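You operate a simulated robot arm through the tools that you are given. There is no shell and no other tool. Be economical: measure what you need, move in short steps, check, and stop when the job is done.

Carry out the task below with a simulated two-armed robot. There is one attempt and no reset: what you move stays moved.

Task
Switch off the bench lamp and the charger, and take the red torch out.
Fine: lamp switch first, then the LAMP and EXTRA wall switches; charger switch off, then the torch onto the washer top; one press each on lamp and charger switch.

It is judged by the outcome, as a careful person would: the job done as asked, and still so three seconds after it is handed in. It fails if anything else is knocked over, pushed out of place, dropped, spilled or broken.

Robot
Two 7-joint arms with fingered hands on one trunk, on a base that drives. Base frame: it is fixed to the floor where the robot stands at the start and does not move with it; the origin is under the middle of the robot, x ahead of it, y to its left, z up. Lengths are in m, angles in rad, forces in N, time in s.
The left shoulder is at the start at [0.038, 0.126, 1.202], the right one opposite. With the tool pointing down near the work surface each hand reaches from about 0.4 to 0.82 m from the robot's upright axis, wherever it stands, measured 20 degrees to its own side. Places, roughly: charger switch [0.5, 0.5, 0.9]; charger wall switch [0.7, 0.5, 1]; charger well 1 inside [0.5, 0.5, 0.9]; extra wall switch [0.7, -0.3, 1]; iron wall switch [0.7, -0.3, 1]; lamp switch [0.5, 0.1, 0.9]; lamp wall switch [0.7, 0.4, 1]; washer top [0.5, 0.3, 0.8]; white bulb (5x5x8 cm) [0.6, 0.1, 1]. Payload 4 kg a hand.
The TCP of each hand is the grasp point between the finger pads, 0.029 m short of the fingertips. In the tool frame z runs along the fingers and y along their closing line. Largest opening 0.1 m; the body of the gripper starts 0.034 m behind the TCP. The gripper is a hand of 5 fingers: y runs from the thumb to the fingers, the wrist lies at [-0.015, -0.105, -0.177] in the tool frame, and closing takes about 1.5 s.
Orientation is that of the tool frame in the base frame, as a unit quaternion [x, y, z, w]. With the fingers straight down and the wrist toward the robot, the tool's x, y and z point along [0, 1, 0], [1, 0, 0] and [0, 0, -1] of the base frame.

Tools
- The arms move only by the tool apply_moves. It takes "left_targets", "right_targets" or both (then of equal length, played together; a hand with none holds still); each is a list of rows, each a list of 6 numbers: the shift along the tool's x, y, z in m, then the turn, a rotation vector about the tool's x, y, z in rad. In form: [[x, y, z, wx, wy, wz], ...]. A call has 1 to 20 rows; each row shifts and turns the commanded pose from where the row before left it, along the tool's axes as they then stand. "left_gripper" and "right_gripper" are, for a hand that has rows, the finger opening in m, from 0 to 0.1, set as the call begins (left out, the last holds). Rows are played at 5 a second. More than 0.05 m and 0.15 rad between two rows, or a gripper value outside its range, and nothing of the call is played. A pose out of reach is approached as far as the arm can. The call stops where the force on the tool passes 60 N (or 10 N more than at its start, if that is more) or the arm is blocked; 0.2 s more then pass. Each finger travels about 0.045 m/s and halts on what it meets, pressing with about 22 N; the grip force reading is that of the motor and also rises with nothing between the fingers. The clock runs only during rows and for 0.2 s after the last one: add rows that do not move to give the fingers time. It gives the time, the measured TCP pose, the force on the tool (base axes), the opening and the grip force at its end, in the units of the frame above (readings bear some noise), with the torque about the TCP (base axes, N m) and any sound that the robot's microphone picked up.
- Cameras (640 x 400 px; columns grow to the right, rows downward): "scene" is now at [0.1219, 0.0255, 1.3091]; the picture's right is [0.27, -0.96, 0.00], its down [-0.69, -0.19, -0.70] and it looks along [0.67, 0.19, -0.71] (base axes); focal length 214 px, centre (320, 200). "left" rides on the left gripper at [-0.066, -0.086, -0.121] in its tool frame; the picture's right is [-0.76, -0.31, 0.58], its down [0.59, -0.70, 0.40] and it looks along [0.28, 0.64, 0.71] (tool axes); focal length 247 px, centre (320, 200). "right" rides on the right gripper at [0.066, -0.086, -0.121] in its tool frame; the picture's right is [-0.76, 0.31, -0.58], its down [-0.59, -0.70, 0.40] and it looks along [-0.28, 0.64, 0.71] (tool axes); focal length 247 px, centre (320, 200). There is no depth. A picture from a camera that has moved, and an enlarged one, comes with that camera's place and axes in the base frame and with its lens. The place of the scene camera against the robot may be out by one fixed shift of up to 0.012 m in any direction.
- get_image(camera): a new picture of that camera. No time passes.
- raise_lower(by): slides the trunk up (or, below 0, down) by that many m; the arms and the scene camera ride with it, the base frame stays. It gives what a move gives, with no picture.
- roll_base(legs): drives the robot by 1 to 6 legs, each [ahead, turn to the left] in m and rad, along the robot's own axes; the way and the turn of a leg run together, so that a leg with both is an arc; at most 1.5 m and 3.142 rad a leg. The arms and the cameras ride along, it lands a little off, and it stops where it bumps. It gives what a move gives.
- move_fingers(index, middle, ring, little, thumb_bend, thumb_turn, hand): sets how far each is bent, from 0 (flat) to 1 (curled in); at 0.3 the hand is open as for a grip, at 0.7 the pads meet at the TCP. One left out holds its place. A second passes; each finger stops where it meets its share of the squeeze, and holds until it gets a number again. A gripper value or a shape takes the hand back. It gives what a move gives, with no picture; readings hold the bend of each and the force on index, middle, ring, little, thumb and palm. thumb_turn goes from beside the hand (0) to across from the fingers (1), as for a grip.
- preshape(shape, hand): the hand has 5 fingers and takes this shape, open, in about a second: jaw (thumb against the fingers, like two jaws); tri (thumb and two fingers); tip (a fingertip pinch); poke (one finger out to press); point (the index stretched); flat (the hand flat); cup (the hand cupped); fist (a fist). The gripper value then closes the fingers along that shape, each until it touches; the sizes above hold for jaw. It gives what a move gives, with no picture.
- head_to(pan, tilt): turns the head with the scene camera to pan (to the left, within 1.396 rad either way) and tilt (down, from -0.506 to 1.204), counted from straight ahead of the robot. It gives what a move gives.
- enlarge(camera, box): a new picture of the part [left, top, right, bottom] of that camera's present view, enlarged. No time passes.
- finish_job(): hands the job in; it is judged then, once.

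Go step by step. Nothing tells you exact positions but the pictures and the camera data: compare them with the known pose of the tool, close in by small moves and look again before you grip or let go. The budget is 120 turns and 100 pictures, counting those below and the enlarged ones. Unless the task says otherwise, let go and move clear before handing in, and close with one line.

The tools are called after ">>>" as name(argument=value, ...) on one line, values as JSON. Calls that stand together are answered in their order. apply_moves: Moves the arms, as the interface text tells. Its arguments: {"type":"object","properties":{"left_targets":{"type":"array","items":{"type":"array","items":{"type":"number"}}},"left_gripper":{"type":"number"},"right_targets":{"type":"array","items":{"type":"array","items":{"type":"number"}}},"right_gripper":{"type":"number"}},"required":[]} The other tools are called the same way: raise_lower (by) slides the trunk up or down; preshape (shape, hand) gives the hand a shape; move_fingers (index, middle, ring, little, thumb_bend, thumb_turn, hand) moves the fingers one by one; roll_base (legs) drives the base; head_to (pan, tilt) turns the head that bears the scene camera; get_image (camera) takes a picture; enlarge (camera, box) takes an enlarged picture of a part of a camera's view; finish_job () hands the job in.

At the start:

```text
time: 0.0
left_tcp_pos: [0.4652, 0.4544, 1.1563]
left_orientation: [0.706, 0.708, 0.0, 0.0]
left_wrist_force: [-0.7, 0.2, -0.7]
left_wrist_torque: [0.0, -0.01, 0.01]
left_grip_width: 0.0997
left_finger_force: 0.0
left_shape: jaw
left_bend: [0.3, 0.3, 0.3, 0.3, 0.3, 0.98]
left_finger forces: [0.0, 0.1, 0.0, 0.0, 0.1, 0.0]
right_tcp_pos: [0.6242, -0.0394, 1.165]
right_orientation: [0.707, 0.707, 0.0, 0.0]
right_wrist_force: [0.3, 0.0, 0.4]
right_wrist_torque: [0.02, -0.01, 0.0]
right_grip_width: 0.0997
right_finger_force: 0.0
right_shape: jaw
right_bend: [0.3, 0.3, 0.3, 0.3, 0.3, 0.98]
right_finger forces: [0.0, 0.1, 0.0, 0.1, 0.0, 0.1]
trunk travel left (down, up): [-0.4, 0.347]
robot x, y, heading: [-0.003, 0.0028, 0.002]
head pan, tilt: [0.271, 0.794]
```

scene: 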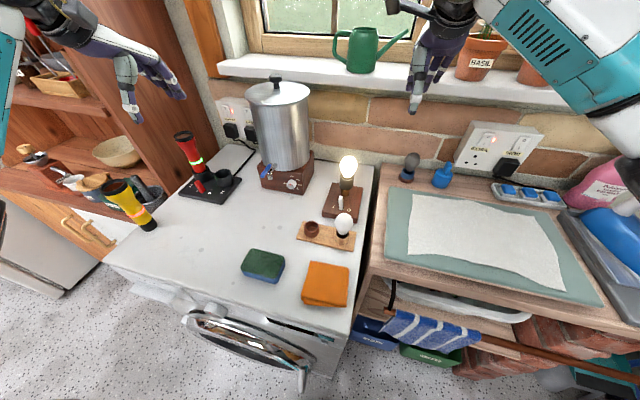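
right: 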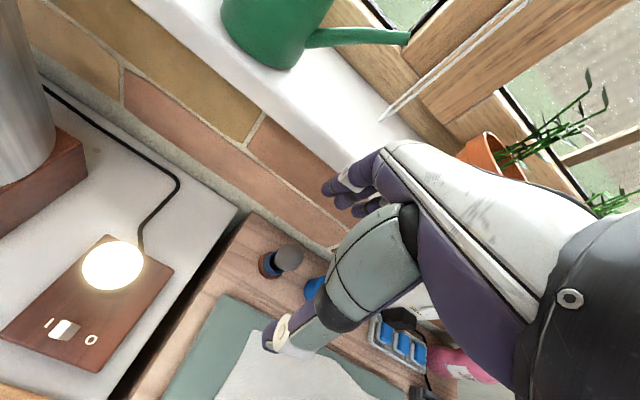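
left: 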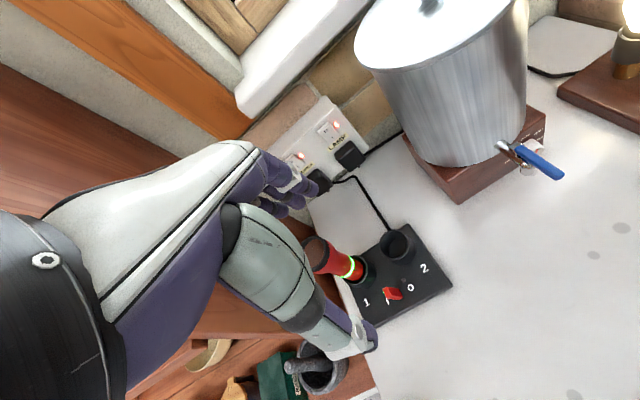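

I see the washer top with the charger (red torch in well 1, a red rocker), an urn, the lit lamp with its switch, and two wall socket plates. I'll look closer at the switches first.

>>> enlarge(camera="left", box=[240, 80, 480, 340])

>>> enlarge(camera="scene", box=[160, 70, 380, 250])

>>> enlarge(camera="scene", box=[430, 100, 570, 210])

```text
1.54 times, centred on (360, 210) of left
camera zoom: at [0.3816, 0.388, 1.2764], right [-0.31, -0.76, -0.58], down [-0.7, 0.59, -0.4], along [0.64, 0.28, -0.71], focal length 380 px, centre (258, 185)
```

zoom: 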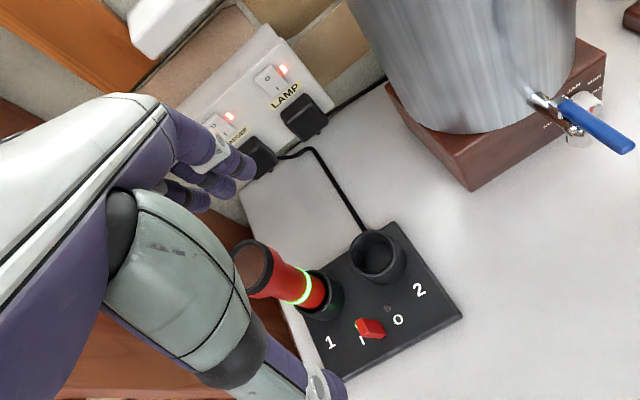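

```text
2.22 times, centred on (270, 160) of scene
camera zoom: at [0.1219, 0.0255, 1.3091], right [0.27, -0.96, 0.0], down [-0.69, -0.19, -0.7], along [0.67, 0.19, -0.71], focal length 477 px, centre (431, 289)
```

zoom: 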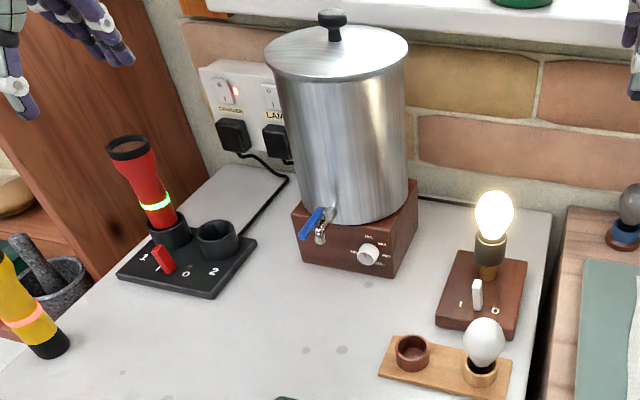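

```text
3.64 times, centred on (500, 155) of scene
camera zoom: at [0.1219, 0.0255, 1.3091], right [0.27, -0.96, 0.0], down [-0.69, -0.19, -0.7], along [0.67, 0.19, -0.71], focal length 780 px, centre (-334, 364)
```

zoom: 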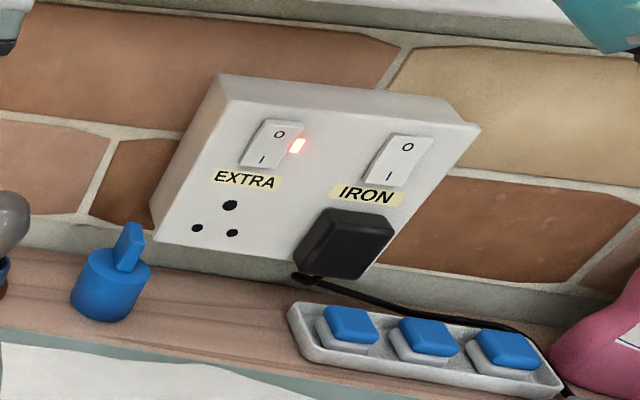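

The wall plates are lit at LAMP, CHARGER and EXTRA, with IRON off. Next I shape both hands to poke and see where the fingertips go.

>>> preshape(shape="poke", hand="right")

>>> preshape(shape="poke", hand="left")

>>> get_image(camera="right")

>>> get_image(camera="scene")

>>> get_image(camera="left")

```text
time: 0.9
left_tcp_pos: [0.4671, 0.4539, 1.1545]
left_orientation: [0.707, 0.707, 0.0, 0.001]
left_wrist_force: [-0.1, 1.0, 0.1]
left_wrist_torque: [-0.01, -0.01, 0.04]
left_grip_width: 0.0998
left_finger_force: 0.1
left_shape: jaw
left_bend: [0.3, 0.3, 0.3, 0.3, 0.3, 0.98]
left_finger forces: [0.0, 0.0, 0.0, 0.0, 0.0, 0.0]
right_tcp_pos: [0.6226, -0.0385, 1.1634]
right_orientation: [0.707, 0.707, 0.0, 0.0]
right_wrist_force: [-0.2, 1.1, 0.8]
right_wrist_torque: [0.02, -0.02, 0.0]
right_grip_width: 0.0002
right_finger_force: 0.0
right_shape: poke
right_bend: [0.7, 0.7, 0.99, 0.99, 1.0, 1.0]
right_finger forces: [0.0, 0.0, 0.0, 0.1, 0.1, 0.0]
trunk travel left (down, up): [-0.4, 0.347]
robot x, y, heading: [-0.0008, 0.0034, 0.001]
head pan, tilt: [0.271, 0.794]
```

```text
time: 1.8
left_tcp_pos: [0.4675, 0.4533, 1.1547]
left_orientation: [0.707, 0.707, 0.0, 0.0]
left_wrist_force: [0.3, 0.0, -0.2]
left_wrist_torque: [0.03, -0.01, 0.04]
left_grip_width: 0.0
left_finger_force: 0.1
left_shape: poke
left_bend: [0.7, 0.7, 0.99, 0.99, 1.0, 1.0]
left_finger forces: [0.0, 0.1, 0.0, 0.1, 0.0, 0.1]
right_tcp_pos: [0.624, -0.0388, 1.1637]
right_orientation: [0.707, 0.707, 0.0, 0.0]
right_wrist_force: [-0.4, 0.6, 0.3]
right_wrist_torque: [0.02, -0.04, 0.0]
right_grip_width: 0.0
right_finger_force: 0.0
right_shape: poke
right_bend: [0.7, 0.7, 0.99, 0.99, 1.0, 1.0]
right_finger forces: [0.0, 0.1, 0.0, 0.0, 0.0, 0.0]
trunk travel left (down, up): [-0.4, 0.347]
robot x, y, heading: [-0.0032, 0.002, 0.002]
head pan, tilt: [0.271, 0.794]
```

```text
93 pictures are left
camera right: at [0.5389, 0.0281, 1.2844], right [0.31, -0.76, 0.58], down [-0.7, -0.59, -0.4], along [0.64, -0.28, -0.71], focal length 247 px, centre (320, 200)
```

right: 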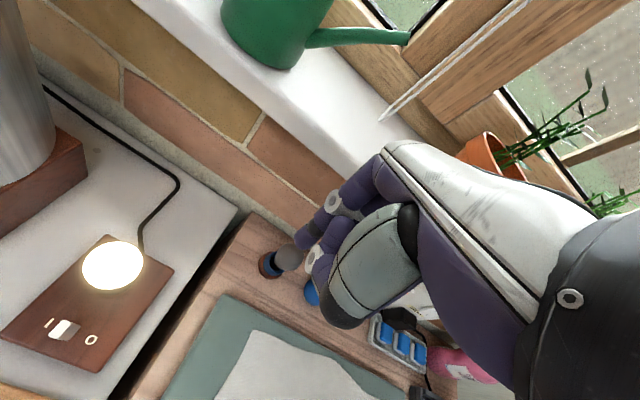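

```text
92 pictures are left
camera scene: at [0.1219, 0.0256, 1.3091], right [0.27, -0.96, 0.0], down [-0.69, -0.19, -0.7], along [0.67, 0.19, -0.71], focal length 214 px, centre (320, 200)
```

scene: 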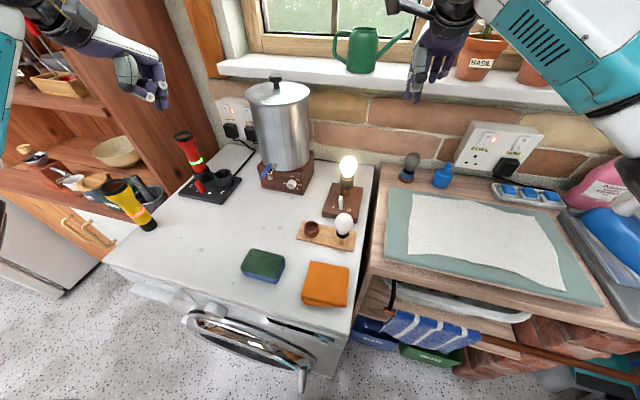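

```text
91 pictures are left
camera left: at [0.3816, 0.388, 1.2764], right [-0.31, -0.76, -0.58], down [-0.7, 0.59, -0.4], along [0.64, 0.28, -0.71], focal length 247 px, centre (320, 200)
```

left: 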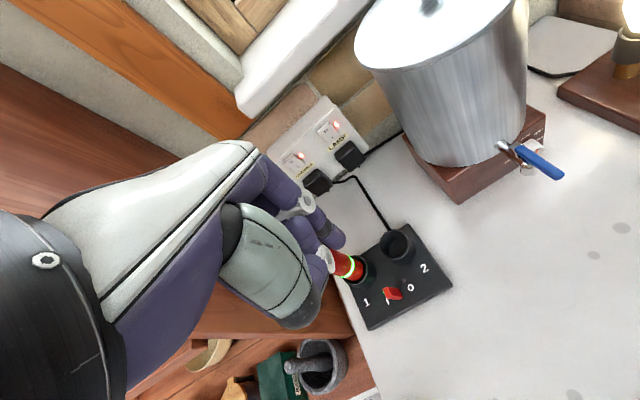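

I need a closer look at how the poke shape places its fingertips.

>>> enlarge(camera="right", box=[250, 140, 450, 340])

>>> enlarge(camera="scene", box=[360, 0, 520, 120])

>>> enlarge(camera="right", box=[0, 220, 200, 380])

```text
2.00 times, centred on (350, 240) of right
camera zoom: at [0.5389, 0.0281, 1.2844], right [0.31, -0.76, 0.58], down [-0.7, -0.59, -0.4], along [0.64, -0.28, -0.71], focal length 494 px, centre (260, 120)
```

zoom: 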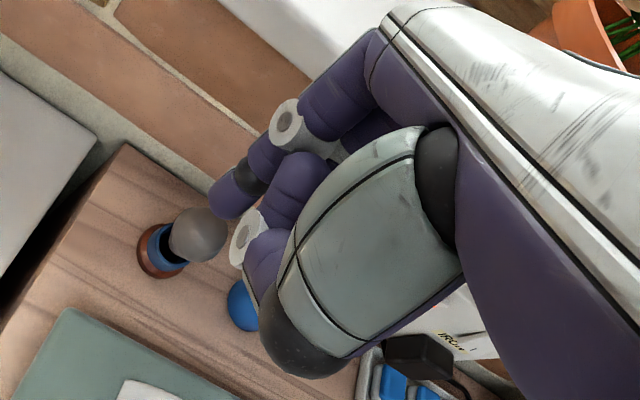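

```text
3.33 times, centred on (440, 60) of scene
camera zoom: at [0.1219, 0.0256, 1.3091], right [0.27, -0.96, 0.0], down [-0.69, -0.19, -0.7], along [0.67, 0.19, -0.71], focal length 715 px, centre (-80, 667)
```

zoom: 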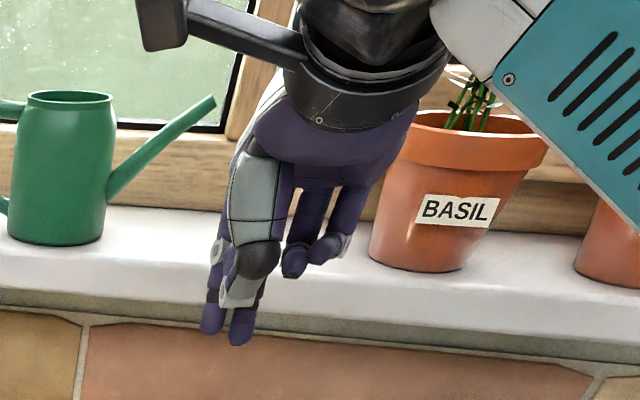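

```text
2.50 times, centred on (100, 300) of right
camera zoom: at [0.5389, 0.0281, 1.2844], right [0.31, -0.76, 0.58], down [-0.7, -0.59, -0.4], along [0.64, -0.28, -0.71], focal length 617 px, centre (870, -50)
```

zoom: 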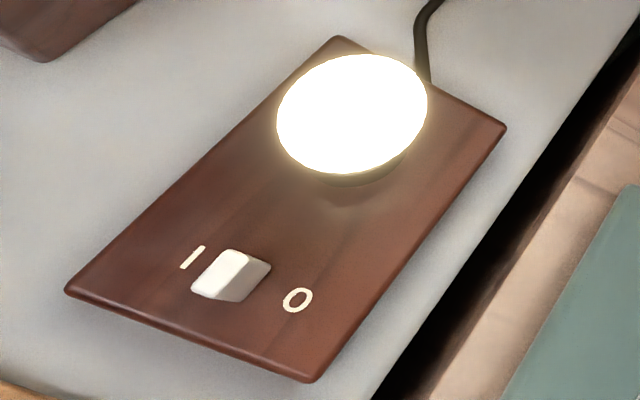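

Poke sticks out two fingers. I'll try the point shape for a single slim tip.

>>> preshape(shape="point", hand="right")

>>> get_image(camera="right")

>>> enlarge(camera="scene", box=[360, 0, 520, 120])

```text
time: 2.7
left_tcp_pos: [0.4659, 0.4534, 1.1551]
left_orientation: [0.708, 0.707, 0.001, 0.0]
left_wrist_force: [0.8, -0.8, -0.5]
left_wrist_torque: [0.0, 0.0, 0.03]
left_grip_width: 0.0001
left_finger_force: 0.0
left_shape: poke
left_bend: [0.7, 0.7, 0.99, 0.99, 1.0, 1.0]
left_finger forces: [0.0, 0.1, 0.0, 0.0, 0.1, 0.0]
right_tcp_pos: [0.6234, -0.0392, 1.1649]
right_orientation: [0.707, 0.707, 0.0, 0.001]
right_wrist_force: [-0.7, 0.2, -0.9]
right_wrist_torque: [0.03, -0.01, -0.03]
right_grip_width: 0.0
right_finger_force: 0.2
right_shape: point
right_bend: [0.2, 1.0, 1.0, 1.0, 1.0, 0.87]
right_finger forces: [0.0, 0.0, 0.1, 0.1, 0.1, 0.0]
trunk travel left (down, up): [-0.4, 0.347]
robot x, y, heading: [0.0018, -0.0003, -0.002]
head pan, tilt: [0.271, 0.794]
```

```text
87 pictures are left
camera right: at [0.5389, 0.0281, 1.2844], right [0.31, -0.76, 0.58], down [-0.7, -0.59, -0.4], along [0.64, -0.28, -0.71], focal length 247 px, centre (320, 200)
```

right: 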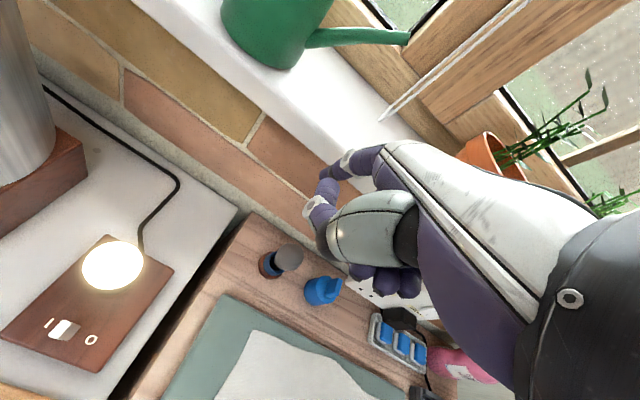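

```text
3.33 times, centred on (440, 60) of scene
camera zoom: at [0.122, 0.0255, 1.3091], right [0.27, -0.96, 0.0], down [-0.69, -0.19, -0.7], along [0.67, 0.19, -0.71], focal length 715 px, centre (-80, 667)
```

zoom: 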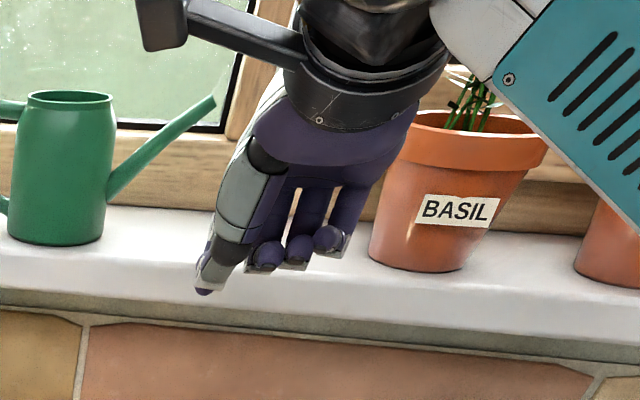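

I'll use the poke shape with the middle finger curled so only the index tip sticks out.

>>> move_fingers(hand="right", index=0.6, middle=1, ring=1, little=1, thumb_bend=1, thumb_turn=1)

>>> enlarge(camera="right", box=[250, 140, 450, 340])

>>> enlarge(camera="scene", box=[360, 0, 520, 120])

```text
time: 3.7
left_tcp_pos: [0.4668, 0.4526, 1.1555]
left_orientation: [0.708, 0.706, -0.001, 0.0]
left_wrist_force: [0.6, 0.3, 0.1]
left_wrist_torque: [0.04, 0.0, 0.01]
left_grip_width: 0.0003
left_finger_force: 0.1
left_shape: poke
left_bend: [0.7, 0.7, 0.99, 0.99, 1.0, 1.0]
left_finger forces: [0.0, 0.0, 0.0, 0.0, 0.0, 0.1]
right_tcp_pos: [0.6229, -0.0382, 1.1638]
right_orientation: [0.708, 0.707, 0.0, 0.0]
right_wrist_force: [0.0, -0.4, -0.6]
right_wrist_torque: [0.04, -0.01, 0.03]
right_grip_width: 0.0235
right_finger_force: 0.1
right_shape: fingers
right_bend: [0.35, 1.0, 1.0, 1.0, 0.98, 1.0]
right_finger forces: [0.1, 0.0, 0.0, 0.0, 0.0, 0.1]
trunk travel left (down, up): [-0.4, 0.347]
robot x, y, heading: [-0.0039, -0.0007, -0.001]
head pan, tilt: [0.271, 0.794]
```

```text
2.00 times, centred on (350, 240) of right
camera zoom: at [0.5389, 0.0281, 1.2844], right [0.31, -0.76, 0.58], down [-0.7, -0.59, -0.4], along [0.64, -0.28, -0.71], focal length 494 px, centre (260, 120)
```

zoom: 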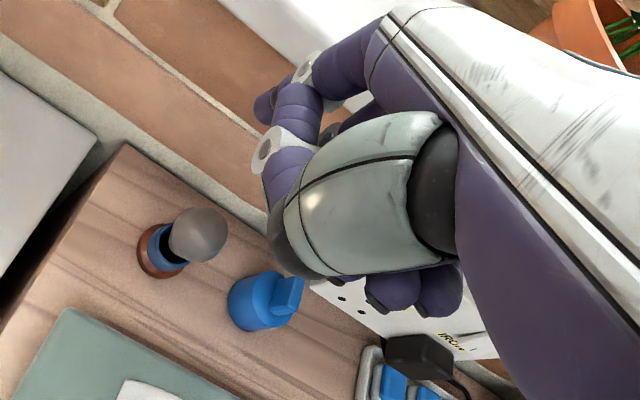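

```text
3.33 times, centred on (440, 60) of scene
camera zoom: at [0.122, 0.0255, 1.3091], right [0.27, -0.96, 0.0], down [-0.69, -0.19, -0.7], along [0.67, 0.19, -0.71], focal length 715 px, centre (-80, 667)
```

zoom: 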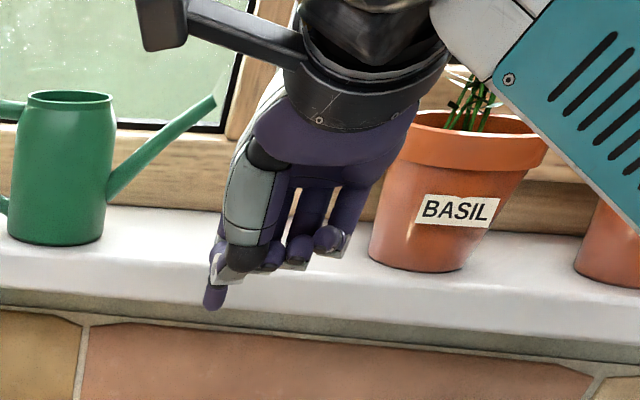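

The thumb blocked the index. I'll return to poke and curl only the middle finger.

>>> preshape(shape="poke", hand="right")

>>> move_fingers(hand="right", middle=1)

>>> move_fingers(hand="left", middle=1)

>>> enlarge(camera="right", box=[250, 140, 450, 340])

>>> enlarge(camera="scene", box=[360, 0, 520, 120])

```text
time: 4.6
left_tcp_pos: [0.4679, 0.4535, 1.155]
left_orientation: [0.707, 0.707, -0.001, 0.0]
left_wrist_force: [-0.3, -0.5, 1.0]
left_wrist_torque: [0.02, 0.01, -0.04]
left_grip_width: 0.0
left_finger_force: 0.1
left_shape: poke
left_bend: [0.7, 0.7, 0.99, 0.99, 1.0, 1.0]
left_finger forces: [0.0, 0.1, 0.0, 0.1, 0.1, 0.0]
right_tcp_pos: [0.6242, -0.0391, 1.1651]
right_orientation: [0.707, 0.707, 0.001, 0.0]
right_wrist_force: [-0.6, -0.1, -0.3]
right_wrist_torque: [-0.03, -0.03, -0.02]
right_grip_width: 0.0
right_finger_force: 0.0
right_shape: poke
right_bend: [0.7, 0.7, 0.99, 0.99, 1.0, 1.0]
right_finger forces: [0.0, 0.0, 0.0, 0.0, 0.0, 0.0]
trunk travel left (down, up): [-0.4, 0.347]
robot x, y, heading: [0.0005, 0.0015, 0.006]
head pan, tilt: [0.271, 0.794]
```

```text
time: 5.6
left_tcp_pos: [0.4669, 0.4535, 1.1546]
left_orientation: [0.707, 0.707, 0.0, 0.0]
left_wrist_force: [1.2, -0.3, 0.4]
left_wrist_torque: [-0.04, 0.01, -0.04]
left_grip_width: 0.0
left_finger_force: 0.1
left_shape: poke
left_bend: [0.7, 0.7, 0.99, 0.99, 1.0, 1.0]
left_finger forces: [0.0, 0.0, 0.0, 0.0, 0.0, 0.0]
right_tcp_pos: [0.6244, -0.0385, 1.1648]
right_orientation: [0.707, 0.707, 0.001, 0.001]
right_wrist_force: [0.3, -1.2, -0.6]
right_wrist_torque: [0.01, -0.01, -0.01]
right_grip_width: 0.0248
right_finger_force: 0.1
right_shape: fingers
right_bend: [0.7, 1.0, 0.99, 0.99, 1.0, 1.0]
right_finger forces: [0.0, 0.0, 0.0, 0.0, 0.1, 0.0]
trunk travel left (down, up): [-0.4, 0.347]
robot x, y, heading: [0.0001, 0.002, 0.001]
head pan, tilt: [0.271, 0.794]
```

```text
time: 6.6
left_tcp_pos: [0.4662, 0.4544, 1.1561]
left_orientation: [0.707, 0.707, 0.0, 0.0]
left_wrist_force: [-0.2, -0.9, 0.0]
left_wrist_torque: [-0.01, -0.04, -0.03]
left_grip_width: 0.0248
left_finger_force: 0.0
left_shape: fingers
left_bend: [0.7, 1.0, 0.99, 0.99, 1.0, 1.0]
left_finger forces: [0.0, 0.0, 0.1, 0.0, 0.0, 0.0]
right_tcp_pos: [0.6233, -0.039, 1.1643]
right_orientation: [0.707, 0.707, 0.0, 0.0]
right_wrist_force: [0.3, 0.5, -0.2]
right_wrist_torque: [0.0, -0.01, 0.04]
right_grip_width: 0.0249
right_finger_force: 0.1
right_shape: fingers
right_bend: [0.7, 1.0, 0.99, 0.99, 1.0, 1.0]
right_finger forces: [0.0, 0.1, 0.0, 0.1, 0.0, 0.0]
trunk travel left (down, up): [-0.4, 0.347]
robot x, y, heading: [-0.0046, -0.0047, 0.003]
head pan, tilt: [0.271, 0.794]
```

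```text
2.00 times, centred on (350, 240) of right
camera zoom: at [0.5389, 0.0281, 1.2844], right [0.31, -0.76, 0.58], down [-0.7, -0.59, -0.4], along [0.64, -0.28, -0.71], focal length 494 px, centre (260, 120)
```

zoom: 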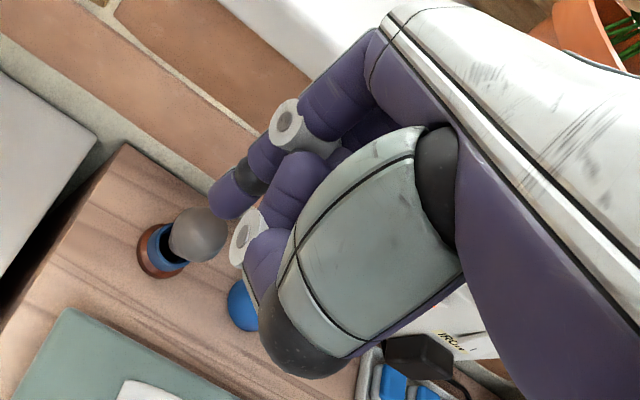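

```text
3.33 times, centred on (440, 60) of scene
camera zoom: at [0.122, 0.0255, 1.3091], right [0.27, -0.96, 0.0], down [-0.69, -0.19, -0.7], along [0.67, 0.19, -0.71], focal length 715 px, centre (-80, 667)
```

zoom: 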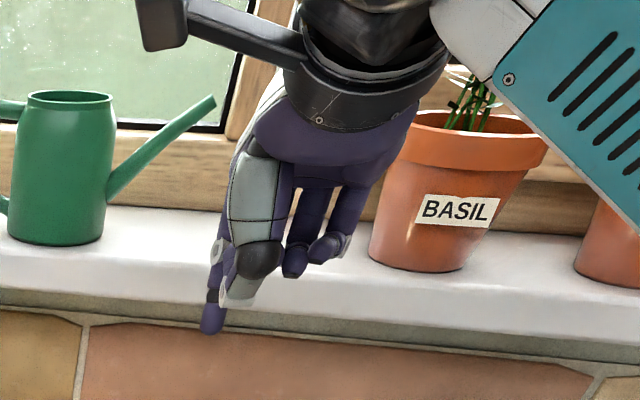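

The index tip sits about [±0.01, 0.004, 0.028] from the TCP in the tool frame. I move the right hand toward the lamp switch at a safe height to see it closer.

>>> apply_moves(right_targets=[[0.0228, -0.0246, 0.0268, 0, 0, 0], [0.0228, -0.0246, 0.0268, 0, 0, 0], [0.0228, -0.0246, 0.0268, 0, 0, 0], [0.0228, -0.0246, 0.0268, 0, 0, 0], [0.0228, -0.0246, 0.0268, 0, 0, 0], [0, 0, 0, 0, 0, 0]])

>>> get_image(camera="right")

>>> get_image(camera="scene")

```text
time: 8.0
left_tcp_pos: [0.4659, 0.452, 1.1553]
left_orientation: [0.708, 0.706, -0.001, 0.001]
left_wrist_force: [-0.7, 1.1, 0.4]
left_wrist_torque: [0.0, -0.01, 0.0]
left_grip_width: 0.0251
left_finger_force: 0.1
left_shape: fingers
left_bend: [0.7, 1.0, 0.99, 0.99, 1.0, 1.0]
left_finger forces: [0.1, 0.1, 0.0, 0.0, 0.0, 0.0]
right_tcp_pos: [0.5016, 0.0752, 1.0308]
right_orientation: [0.708, 0.706, -0.001, 0.0]
right_wrist_force: [0.2, 0.2, -0.9]
right_wrist_torque: [0.0, -0.03, 0.02]
right_grip_width: 0.025
right_finger_force: 0.0
right_shape: fingers
right_bend: [0.7, 1.0, 0.99, 0.99, 1.0, 1.0]
right_finger forces: [0.1, 0.1, 0.0, 0.1, 0.0, 0.0]
trunk travel left (down, up): [-0.4, 0.347]
robot x, y, heading: [0.0031, 0.0036, 0.001]
head pan, tilt: [0.271, 0.794]
```

```text
81 pictures are left
camera right: at [0.4167, 0.1419, 1.1507], right [0.31, -0.76, 0.58], down [-0.7, -0.59, -0.4], along [0.64, -0.28, -0.71], focal length 247 px, centre (320, 200)
```

right: 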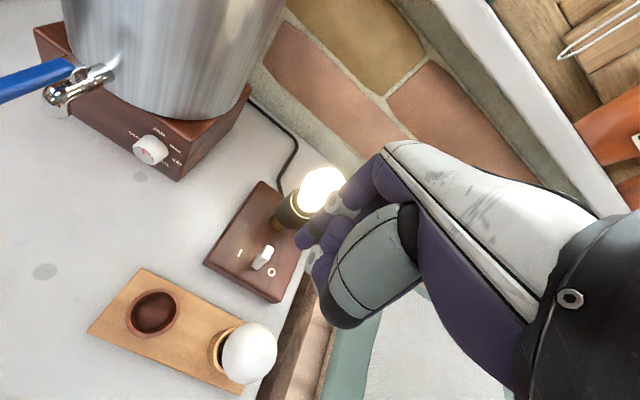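

```text
80 pictures are left
camera scene: at [0.122, 0.0253, 1.3091], right [0.27, -0.96, 0.0], down [-0.69, -0.19, -0.7], along [0.67, 0.19, -0.71], focal length 214 px, centre (320, 200)
```

scene: 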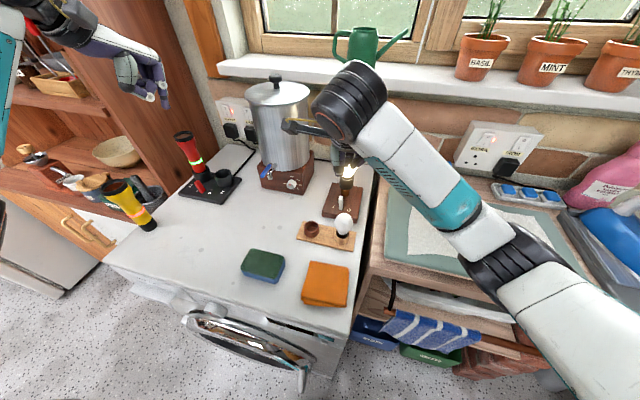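

The lamp switch triangulates to about [0.526, 0.078, 0.90] and the bulb to [0.585, 0.078, 0.976]. I zoom on the switch for its tilt.

>>> enlarge(camera="right", box=[200, 160, 360, 310])

>>> enlarge(camera="scene", box=[300, 150, 380, 250])

```text
2.67 times, centred on (280, 235) of right
camera zoom: at [0.4167, 0.1419, 1.1507], right [0.31, -0.76, 0.58], down [-0.7, -0.59, -0.4], along [0.64, -0.28, -0.71], focal length 659 px, centre (427, 107)
```

zoom: 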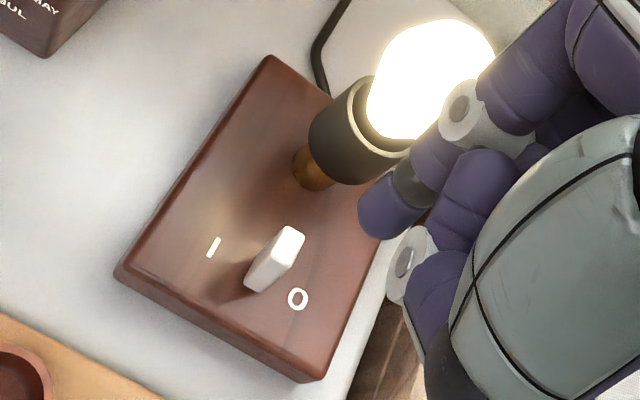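

```text
4.00 times, centred on (340, 200) of scene
camera zoom: at [0.122, 0.0253, 1.3091], right [0.27, -0.96, 0.0], down [-0.69, -0.19, -0.7], along [0.67, 0.19, -0.71], focal length 858 px, centre (240, 200)
```

zoom: 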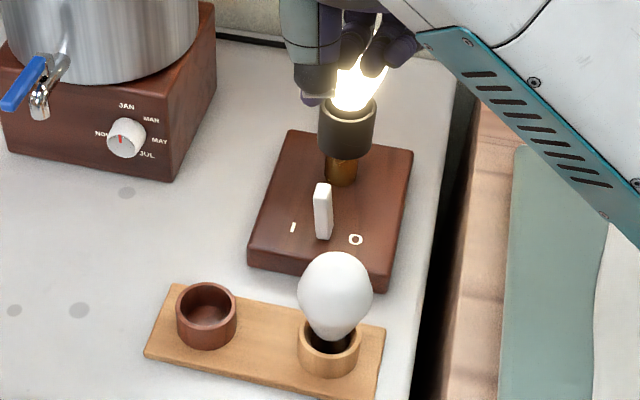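

The toggle leans toward I (robot's left), so it must be pushed to the right toward O. The right hand's curled fingers would be near the spare bulb, so I'll use the left hand for this and send the right one off toward EXTRA.

>>> apply_moves(right_targets=[[0, 0, -0.05, 0, 0, 0], [0, 0, -0.05, 0, 0, 0], [-0.046, 0, 0, 0, 0, 0], [-0.046, 0, 0, 0, 0, 0], [-0.046, 0, 0, 0, 0, 0], [-0.046, 0, 0, 0, 0, 0], [-0.046, 0, 0, 0, 0, 0], [-0.046, 0, 0, 0, 0, 0], [-0.046, 0, 0, 0, 0, 0], [0, 0, 0, 0, 0, 0], [0, 0, 0, 0, 0, 0], [0, 0, 0, 0, 0, 0]], left_targets=[[0, 0, 0, 0, 0, 0], [0, 0, 0, 0, 0, 0], [0, 0, 0, 0, 0, 0], [0, 0, 0, 0, 0, 0], [-0.043, 0.004, 0, 0, 0, 0], [-0.043, 0.004, 0, 0, 0, 0], [-0.043, 0.004, 0, 0, 0, 0], [-0.043, 0.004, 0, 0, 0, 0], [-0.043, 0.004, 0, 0, 0, 0], [-0.043, 0.004, 0, 0, 0, 0], [-0.043, 0.004, 0, 0, 0, 0], [0, 0, 0, 0, 0, 0]])

>>> get_image(camera="scene")

>>> get_image(camera="left")

```text
time: 10.6
left_tcp_pos: [0.4944, 0.1533, 1.1549]
left_orientation: [0.707, 0.708, 0.001, 0.0]
left_wrist_force: [0.0, 0.5, 0.1]
left_wrist_torque: [0.0, 0.02, -0.06]
left_grip_width: 0.025
left_finger_force: 0.0
left_shape: fingers
left_bend: [0.7, 1.0, 0.99, 0.99, 1.0, 1.0]
left_finger forces: [0.0, 0.1, 0.0, 0.1, 0.1, 0.0]
right_tcp_pos: [0.5008, -0.2464, 1.1315]
right_orientation: [0.707, 0.707, 0.0, 0.0]
right_wrist_force: [0.3, -0.4, 0.6]
right_wrist_torque: [-0.03, -0.03, 0.02]
right_grip_width: 0.0249
right_finger_force: 0.0
right_shape: fingers
right_bend: [0.7, 1.0, 0.99, 0.99, 1.0, 1.0]
right_finger forces: [0.0, 0.0, 0.0, 0.1, 0.1, 0.0]
trunk travel left (down, up): [-0.4, 0.347]
robot x, y, heading: [-0.002, 0.0013, 0.003]
head pan, tilt: [0.271, 0.794]
```

```text
77 pictures are left
camera scene: at [0.1218, 0.0261, 1.3091], right [0.27, -0.96, 0.0], down [-0.69, -0.19, -0.7], along [0.67, 0.19, -0.71], focal length 214 px, centre (320, 200)
```

scene: 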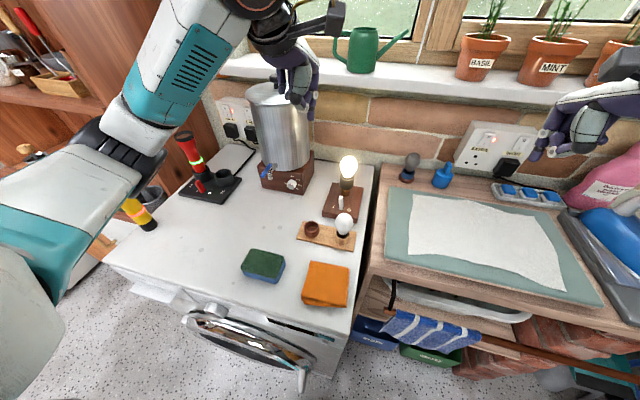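

```text
76 pictures are left
camera left: at [0.4101, 0.0877, 1.2769], right [-0.31, -0.76, -0.58], down [-0.7, 0.59, -0.4], along [0.64, 0.28, -0.71], focal length 247 px, centre (320, 200)
```

left: 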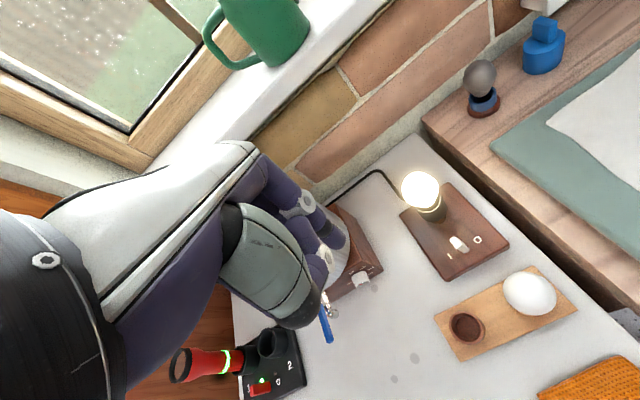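

Left camera agrees: switch near [0.527, 0.076, 0.90]. I tilt the left hand back slightly and descend to just above, on the I side.

>>> apply_moves(left_targets=[[0, 0, 0, -0.1, 0, 0], [0, 0, 0, -0.1, 0, 0], [-0.0083, -0.0035, 0.0436, 0, 0, 0], [-0.0083, -0.0035, 0.0436, 0, 0, 0], [-0.0083, -0.0035, 0.0436, 0, 0, 0], [-0.0083, -0.0035, 0.0436, 0, 0, 0], [0, 0, 0, 0, 0, 0]])

>>> get_image(camera="left")

>>> enlarge(camera="scene", box=[260, 110, 400, 250])

```text
time: 12.2
left_tcp_pos: [0.5165, 0.1202, 0.9802]
left_orientation: [0.704, 0.703, 0.071, 0.071]
left_wrist_force: [0.5, -0.4, -0.3]
left_wrist_torque: [0.02, 0.0, -0.02]
left_grip_width: 0.0251
left_finger_force: 0.0
left_shape: fingers
left_bend: [0.7, 1.0, 0.99, 0.99, 1.0, 1.0]
left_finger forces: [0.1, 0.0, 0.0, 0.0, 0.0, 0.0]
right_tcp_pos: [0.5015, -0.2459, 1.1312]
right_orientation: [0.707, 0.707, -0.001, 0.0]
right_wrist_force: [0.3, -0.3, 0.3]
right_wrist_torque: [0.02, 0.03, -0.02]
right_grip_width: 0.0251
right_finger_force: 0.1
right_shape: fingers
right_bend: [0.7, 1.0, 0.99, 0.99, 1.0, 1.0]
right_finger forces: [0.0, 0.1, 0.1, 0.0, 0.1, 0.1]
trunk travel left (down, up): [-0.4, 0.347]
robot x, y, heading: [-0.0015, -0.0024, -0.001]
head pan, tilt: [0.271, 0.794]
```

```text
75 pictures are left
camera left: at [0.4082, 0.0546, 1.0817], right [-0.19, -0.76, -0.63], down [-0.61, 0.59, -0.53], along [0.77, 0.28, -0.57], focal length 247 px, centre (320, 200)
```

left: 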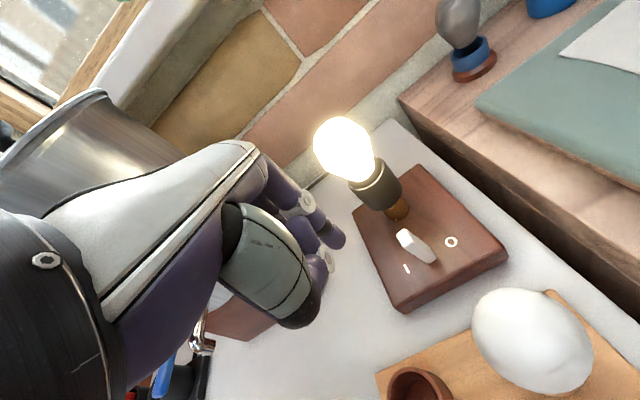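

```text
2.86 times, centred on (330, 180) of scene
camera zoom: at [0.1219, 0.0254, 1.3091], right [0.27, -0.96, 0.0], down [-0.69, -0.19, -0.7], along [0.67, 0.19, -0.71], focal length 613 px, centre (291, 257)
```

zoom: 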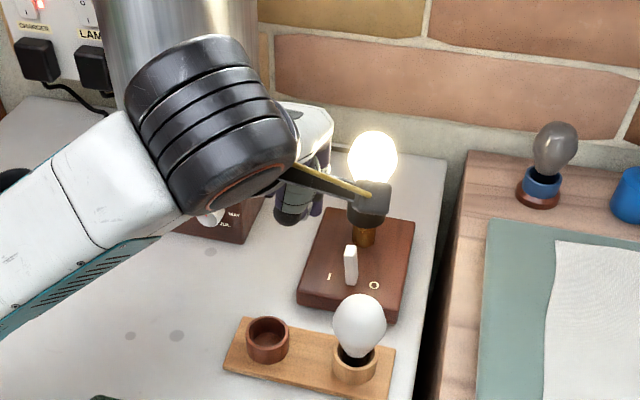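

The fingertip is above and left of the toggle. I go down beside it and look again before pushing.

>>> apply_moves(left_targets=[[0, -0.006, 0.0294, 0, 0, 0], [0, -0.006, 0.0294, 0, 0, 0], [0, 0, 0, 0, 0, 0]])

>>> get_image(camera="left")

>>> enlarge(camera="scene", box=[260, 110, 400, 250])

>>> enlarge(camera="right", box=[0, 0, 320, 200])

```text
time: 13.0
left_tcp_pos: [0.5149, 0.1202, 0.9214]
left_orientation: [0.703, 0.704, 0.07, 0.07]
left_wrist_force: [-0.3, 0.3, 0.9]
left_wrist_torque: [0.04, 0.03, -0.03]
left_grip_width: 0.0253
left_finger_force: 0.0
left_shape: fingers
left_bend: [0.7, 1.0, 0.99, 0.99, 1.0, 1.0]
left_finger forces: [0.0, 0.0, 0.0, 0.0, 0.2, 0.1]
right_tcp_pos: [0.5011, -0.245, 1.1317]
right_orientation: [0.708, 0.707, 0.001, 0.0]
right_wrist_force: [-0.2, 0.1, -0.5]
right_wrist_torque: [-0.02, 0.0, -0.01]
right_grip_width: 0.0249
right_finger_force: 0.1
right_shape: fingers
right_bend: [0.7, 1.0, 0.99, 0.99, 1.0, 1.0]
right_finger forces: [0.0, 0.1, 0.0, 0.0, 0.1, 0.1]
trunk travel left (down, up): [-0.4, 0.347]
robot x, y, heading: [-0.0011, 0.0004, -0.0]
head pan, tilt: [0.271, 0.794]
```

```text
73 pictures are left
camera left: at [0.4077, 0.0546, 1.0227], right [-0.19, -0.76, -0.63], down [-0.61, 0.59, -0.53], along [0.77, 0.28, -0.57], focal length 247 px, centre (320, 200)
```

left: 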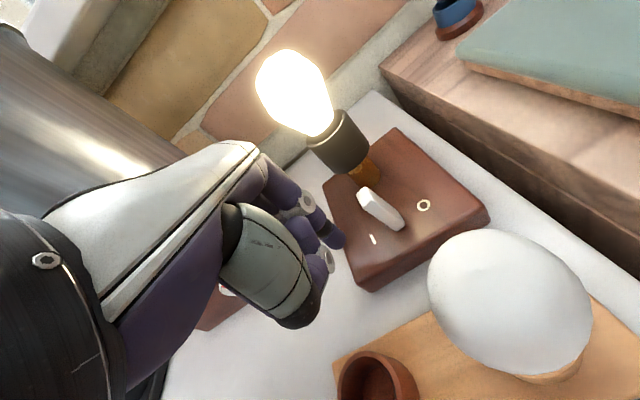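

```text
2.86 times, centred on (330, 180) of scene
camera zoom: at [0.1219, 0.0253, 1.3091], right [0.27, -0.96, 0.0], down [-0.69, -0.19, -0.7], along [0.67, 0.19, -0.71], focal length 613 px, centre (291, 257)
```

zoom: 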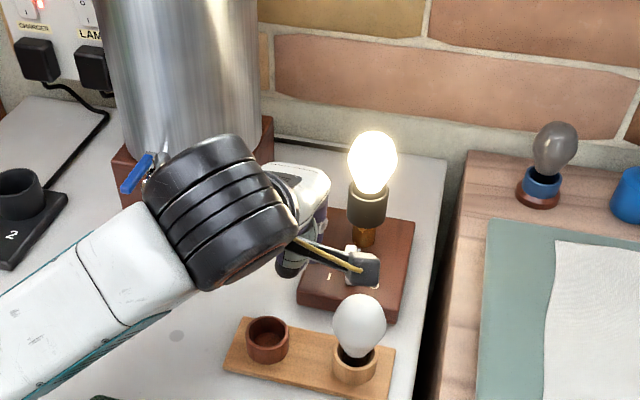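

```text
2.00 times, centred on (160, 100) of right
camera zoom: at [0.4167, -0.1797, 1.2514], right [0.31, -0.76, 0.58], down [-0.7, -0.59, -0.4], along [0.64, -0.28, -0.71], focal length 494 px, centre (640, 400)
```

zoom: 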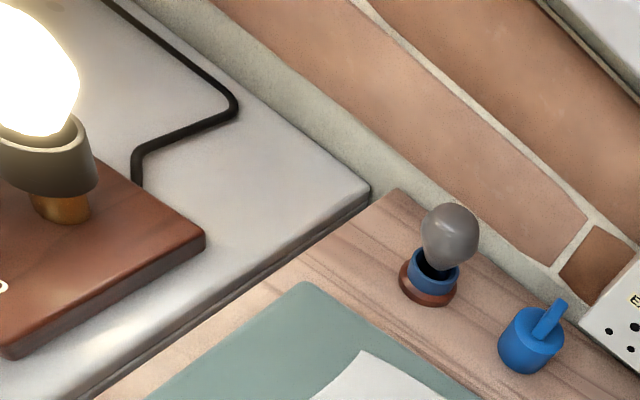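

The fingertip is at about y 0.114 and the toggle at y 0.073, so I push gently to the right in small steps.

>>> apply_moves(left_targets=[[-0.013, 0, 0, 0, 0, 0], [-0.006, 0, 0, 0, 0, 0], [-0.005, 0, 0, 0, 0, 0], [-0.005, 0, 0, 0, 0, 0], [0, 0, 0, 0, 0, 0]])

>>> get_image(camera="left")

```text
time: 14.2
left_tcp_pos: [0.5149, 0.0903, 0.9218]
left_orientation: [0.704, 0.703, 0.07, 0.071]
left_wrist_force: [0.2, 0.9, 1.2]
left_wrist_torque: [0.01, 0.0, -0.03]
left_grip_width: 0.025
left_finger_force: 0.6
left_shape: fingers
left_bend: [0.7, 1.0, 0.99, 0.99, 1.0, 1.0]
left_finger forces: [0.2, 0.0, 0.0, 0.0, 0.0, 0.0]
right_tcp_pos: [0.503, -0.2459, 1.1306]
right_orientation: [0.707, 0.708, 0.0, 0.0]
right_wrist_force: [-0.1, 0.6, 0.0]
right_wrist_torque: [-0.01, -0.02, 0.0]
right_grip_width: 0.025
right_finger_force: 0.0
right_shape: fingers
right_bend: [0.7, 1.0, 0.99, 0.99, 1.0, 1.0]
right_finger forces: [0.0, 0.0, 0.1, 0.0, 0.1, 0.0]
trunk travel left (down, up): [-0.4, 0.347]
robot x, y, heading: [-0.0001, -0.0005, -0.0]
head pan, tilt: [0.271, 0.794]
```

```text
70 pictures are left
camera left: at [0.4079, 0.0247, 1.0229], right [-0.19, -0.76, -0.63], down [-0.61, 0.59, -0.53], along [0.77, 0.28, -0.57], focal length 247 px, centre (320, 200)
```

left: 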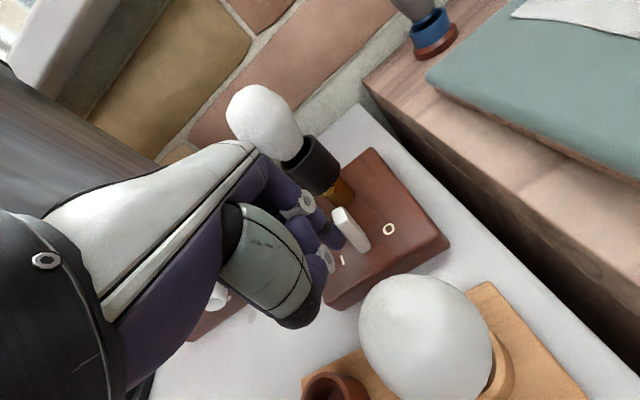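

The lamp went out with one push. I back the left hand off, raise it and swing it to stand in front of the LAMP wall switch, pitching the fingers forward.

>>> apply_moves(left_targets=[[0.015, 0, 0, 0, 0, 0], [0.015, 0, 0, 0, 0, 0], [0, 0.008, -0.0392, 0, 0, 0], [0, 0.008, -0.0392, 0, 0, 0], [0, 0.008, -0.0392, 0, 0, 0], [0, 0.008, -0.0392, 0, 0, 0], [0, 0.008, -0.0392, 0, 0, 0], [0.045, -0.0049, -0.001, 0, 0, 0], [0.045, -0.0049, -0.001, 0, 0, 0], [0.045, -0.0049, -0.001, 0, 0, 0], [0.045, -0.0049, -0.001, 0, 0, 0], [0.045, -0.0049, -0.001, 0, 0, 0], [0.045, -0.0049, -0.001, 0, 0, 0], [0.045, -0.0049, -0.001, 0, 0, 0], [0, 0, 0, -0.13, 0, 0], [0, 0, 0, -0.13, 0, 0], [0, 0, 0, -0.13, 0, 0], [0, 0, 0, -0.13, 0, 0], [0, 0, 0, -0.13, 0, 0], [0, 0, 0, -0.12, 0, 0]])

>>> get_image(camera="left")

>>> get_image(camera="scene")

```text
time: 18.4
left_tcp_pos: [0.4802, 0.435, 1.1218]
left_orientation: [0.625, 0.625, 0.331, 0.33]
left_wrist_force: [-0.2, 0.5, 0.4]
left_wrist_torque: [0.04, 0.03, -0.01]
left_grip_width: 0.0247
left_finger_force: 0.1
left_shape: fingers
left_bend: [0.7, 1.0, 0.99, 0.99, 1.0, 1.0]
left_finger forces: [0.0, 0.0, 0.1, 0.0, 0.1, 0.1]
right_tcp_pos: [0.5001, -0.245, 1.1313]
right_orientation: [0.708, 0.707, 0.0, 0.0]
right_wrist_force: [-0.4, -0.2, -0.8]
right_wrist_torque: [0.03, 0.02, -0.01]
right_grip_width: 0.0249
right_finger_force: 0.1
right_shape: fingers
right_bend: [0.7, 1.0, 0.99, 0.99, 1.0, 1.0]
right_finger forces: [0.1, 0.1, 0.1, 0.1, 0.0, 0.1]
trunk travel left (down, up): [-0.4, 0.347]
robot x, y, heading: [0.0013, -0.001, 0.0]
head pan, tilt: [0.271, 0.794]
```

```text
69 pictures are left
camera left: at [0.3328, 0.3698, 1.1196], right [0.3, -0.76, -0.58], down [-0.07, 0.59, -0.8], along [0.95, 0.28, 0.13], focal length 247 px, centre (320, 200)
```

left: 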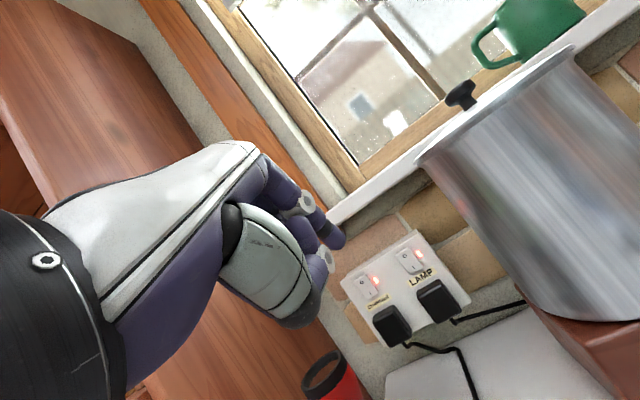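

```text
68 pictures are left
camera scene: at [0.1217, 0.0254, 1.3091], right [0.27, -0.96, 0.0], down [-0.69, -0.19, -0.7], along [0.67, 0.19, -0.71], focal length 214 px, centre (320, 200)
```

scene: 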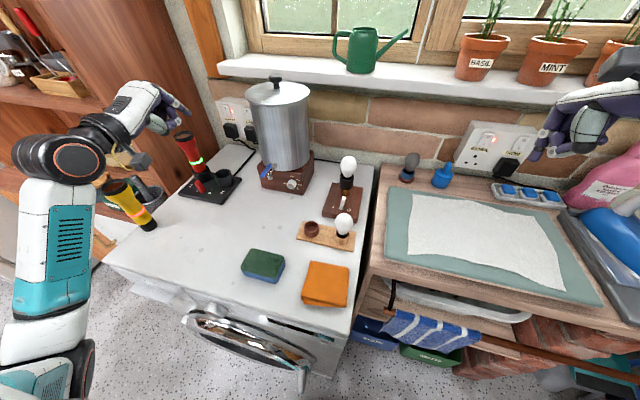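

The LAMP wall rocker triangulates to about [0.734, 0.428, 1.014]. I zoom in to see which end stands out.

>>> enlarge(camera="left", box=[320, 220, 480, 350])

```text
3.08 times, centred on (400, 285) of left
camera zoom: at [0.3328, 0.3698, 1.1196], right [0.3, -0.76, -0.58], down [-0.07, 0.59, -0.8], along [0.95, 0.28, 0.13], focal length 760 px, centre (74, -62)
```

zoom: 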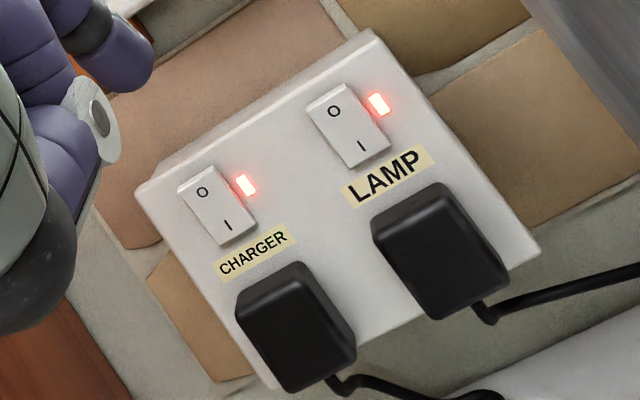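

I'll press the upper (O) end at about [0.73, 0.428, 1.026]. First I bring the tip to about 4 cm in front of it.

>>> apply_moves(left_targets=[[0.0, 0.0069, 0.0399, 0, 0, 0], [0.0, 0.0069, 0.0399, 0, 0, 0], [0.0, 0.0069, 0.0399, 0, 0, 0], [0.0, 0.0069, 0.0399, 0, 0, 0], [0.0, 0.0069, 0.0399, 0, 0, 0], [0, 0, 0, 0, 0, 0]])

>>> get_image(camera="left")

>>> enlarge(camera="scene", box=[120, 60, 320, 220])

```text
time: 19.8
left_tcp_pos: [0.6645, 0.4359, 1.0383]
left_orientation: [0.625, 0.626, 0.33, 0.33]
left_wrist_force: [0.3, -0.1, -0.2]
left_wrist_torque: [0.03, 0.0, -0.03]
left_grip_width: 0.0247
left_finger_force: 0.0
left_shape: fingers
left_bend: [0.7, 1.0, 0.99, 0.99, 1.0, 1.0]
left_finger forces: [0.0, 0.0, 0.0, 0.0, 0.0, 0.1]
right_tcp_pos: [0.5023, -0.2465, 1.1312]
right_orientation: [0.708, 0.707, 0.0, -0.001]
right_wrist_force: [-0.8, -0.8, -0.1]
right_wrist_torque: [0.0, -0.02, 0.03]
right_grip_width: 0.025
right_finger_force: 0.0
right_shape: fingers
right_bend: [0.7, 1.0, 0.99, 0.99, 1.0, 1.0]
right_finger forces: [0.0, 0.0, 0.1, 0.0, 0.1, 0.0]
trunk travel left (down, up): [-0.4, 0.347]
robot x, y, heading: [0.0008, 0.0033, -0.001]
head pan, tilt: [0.271, 0.794]
```

```text
66 pictures are left
camera left: at [0.5165, 0.3702, 1.0356], right [0.3, -0.76, -0.58], down [-0.07, 0.59, -0.81], along [0.95, 0.28, 0.13], focal length 247 px, centre (320, 200)
```

left: 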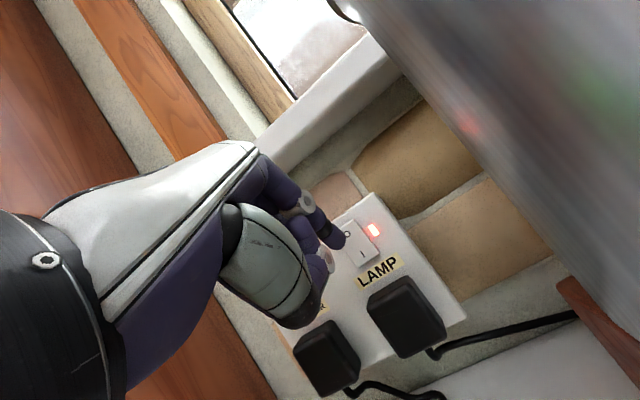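

```text
2.50 times, centred on (220, 140) of scene
camera zoom: at [0.1216, 0.0254, 1.3092], right [0.27, -0.96, 0.0], down [-0.69, -0.19, -0.7], along [0.67, 0.19, -0.71], focal length 536 px, centre (570, 350)
```

zoom: 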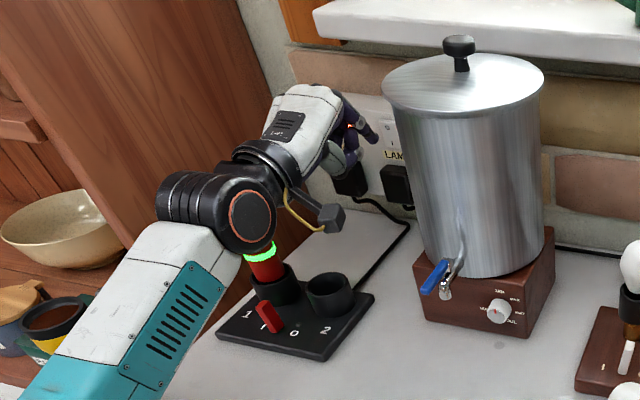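

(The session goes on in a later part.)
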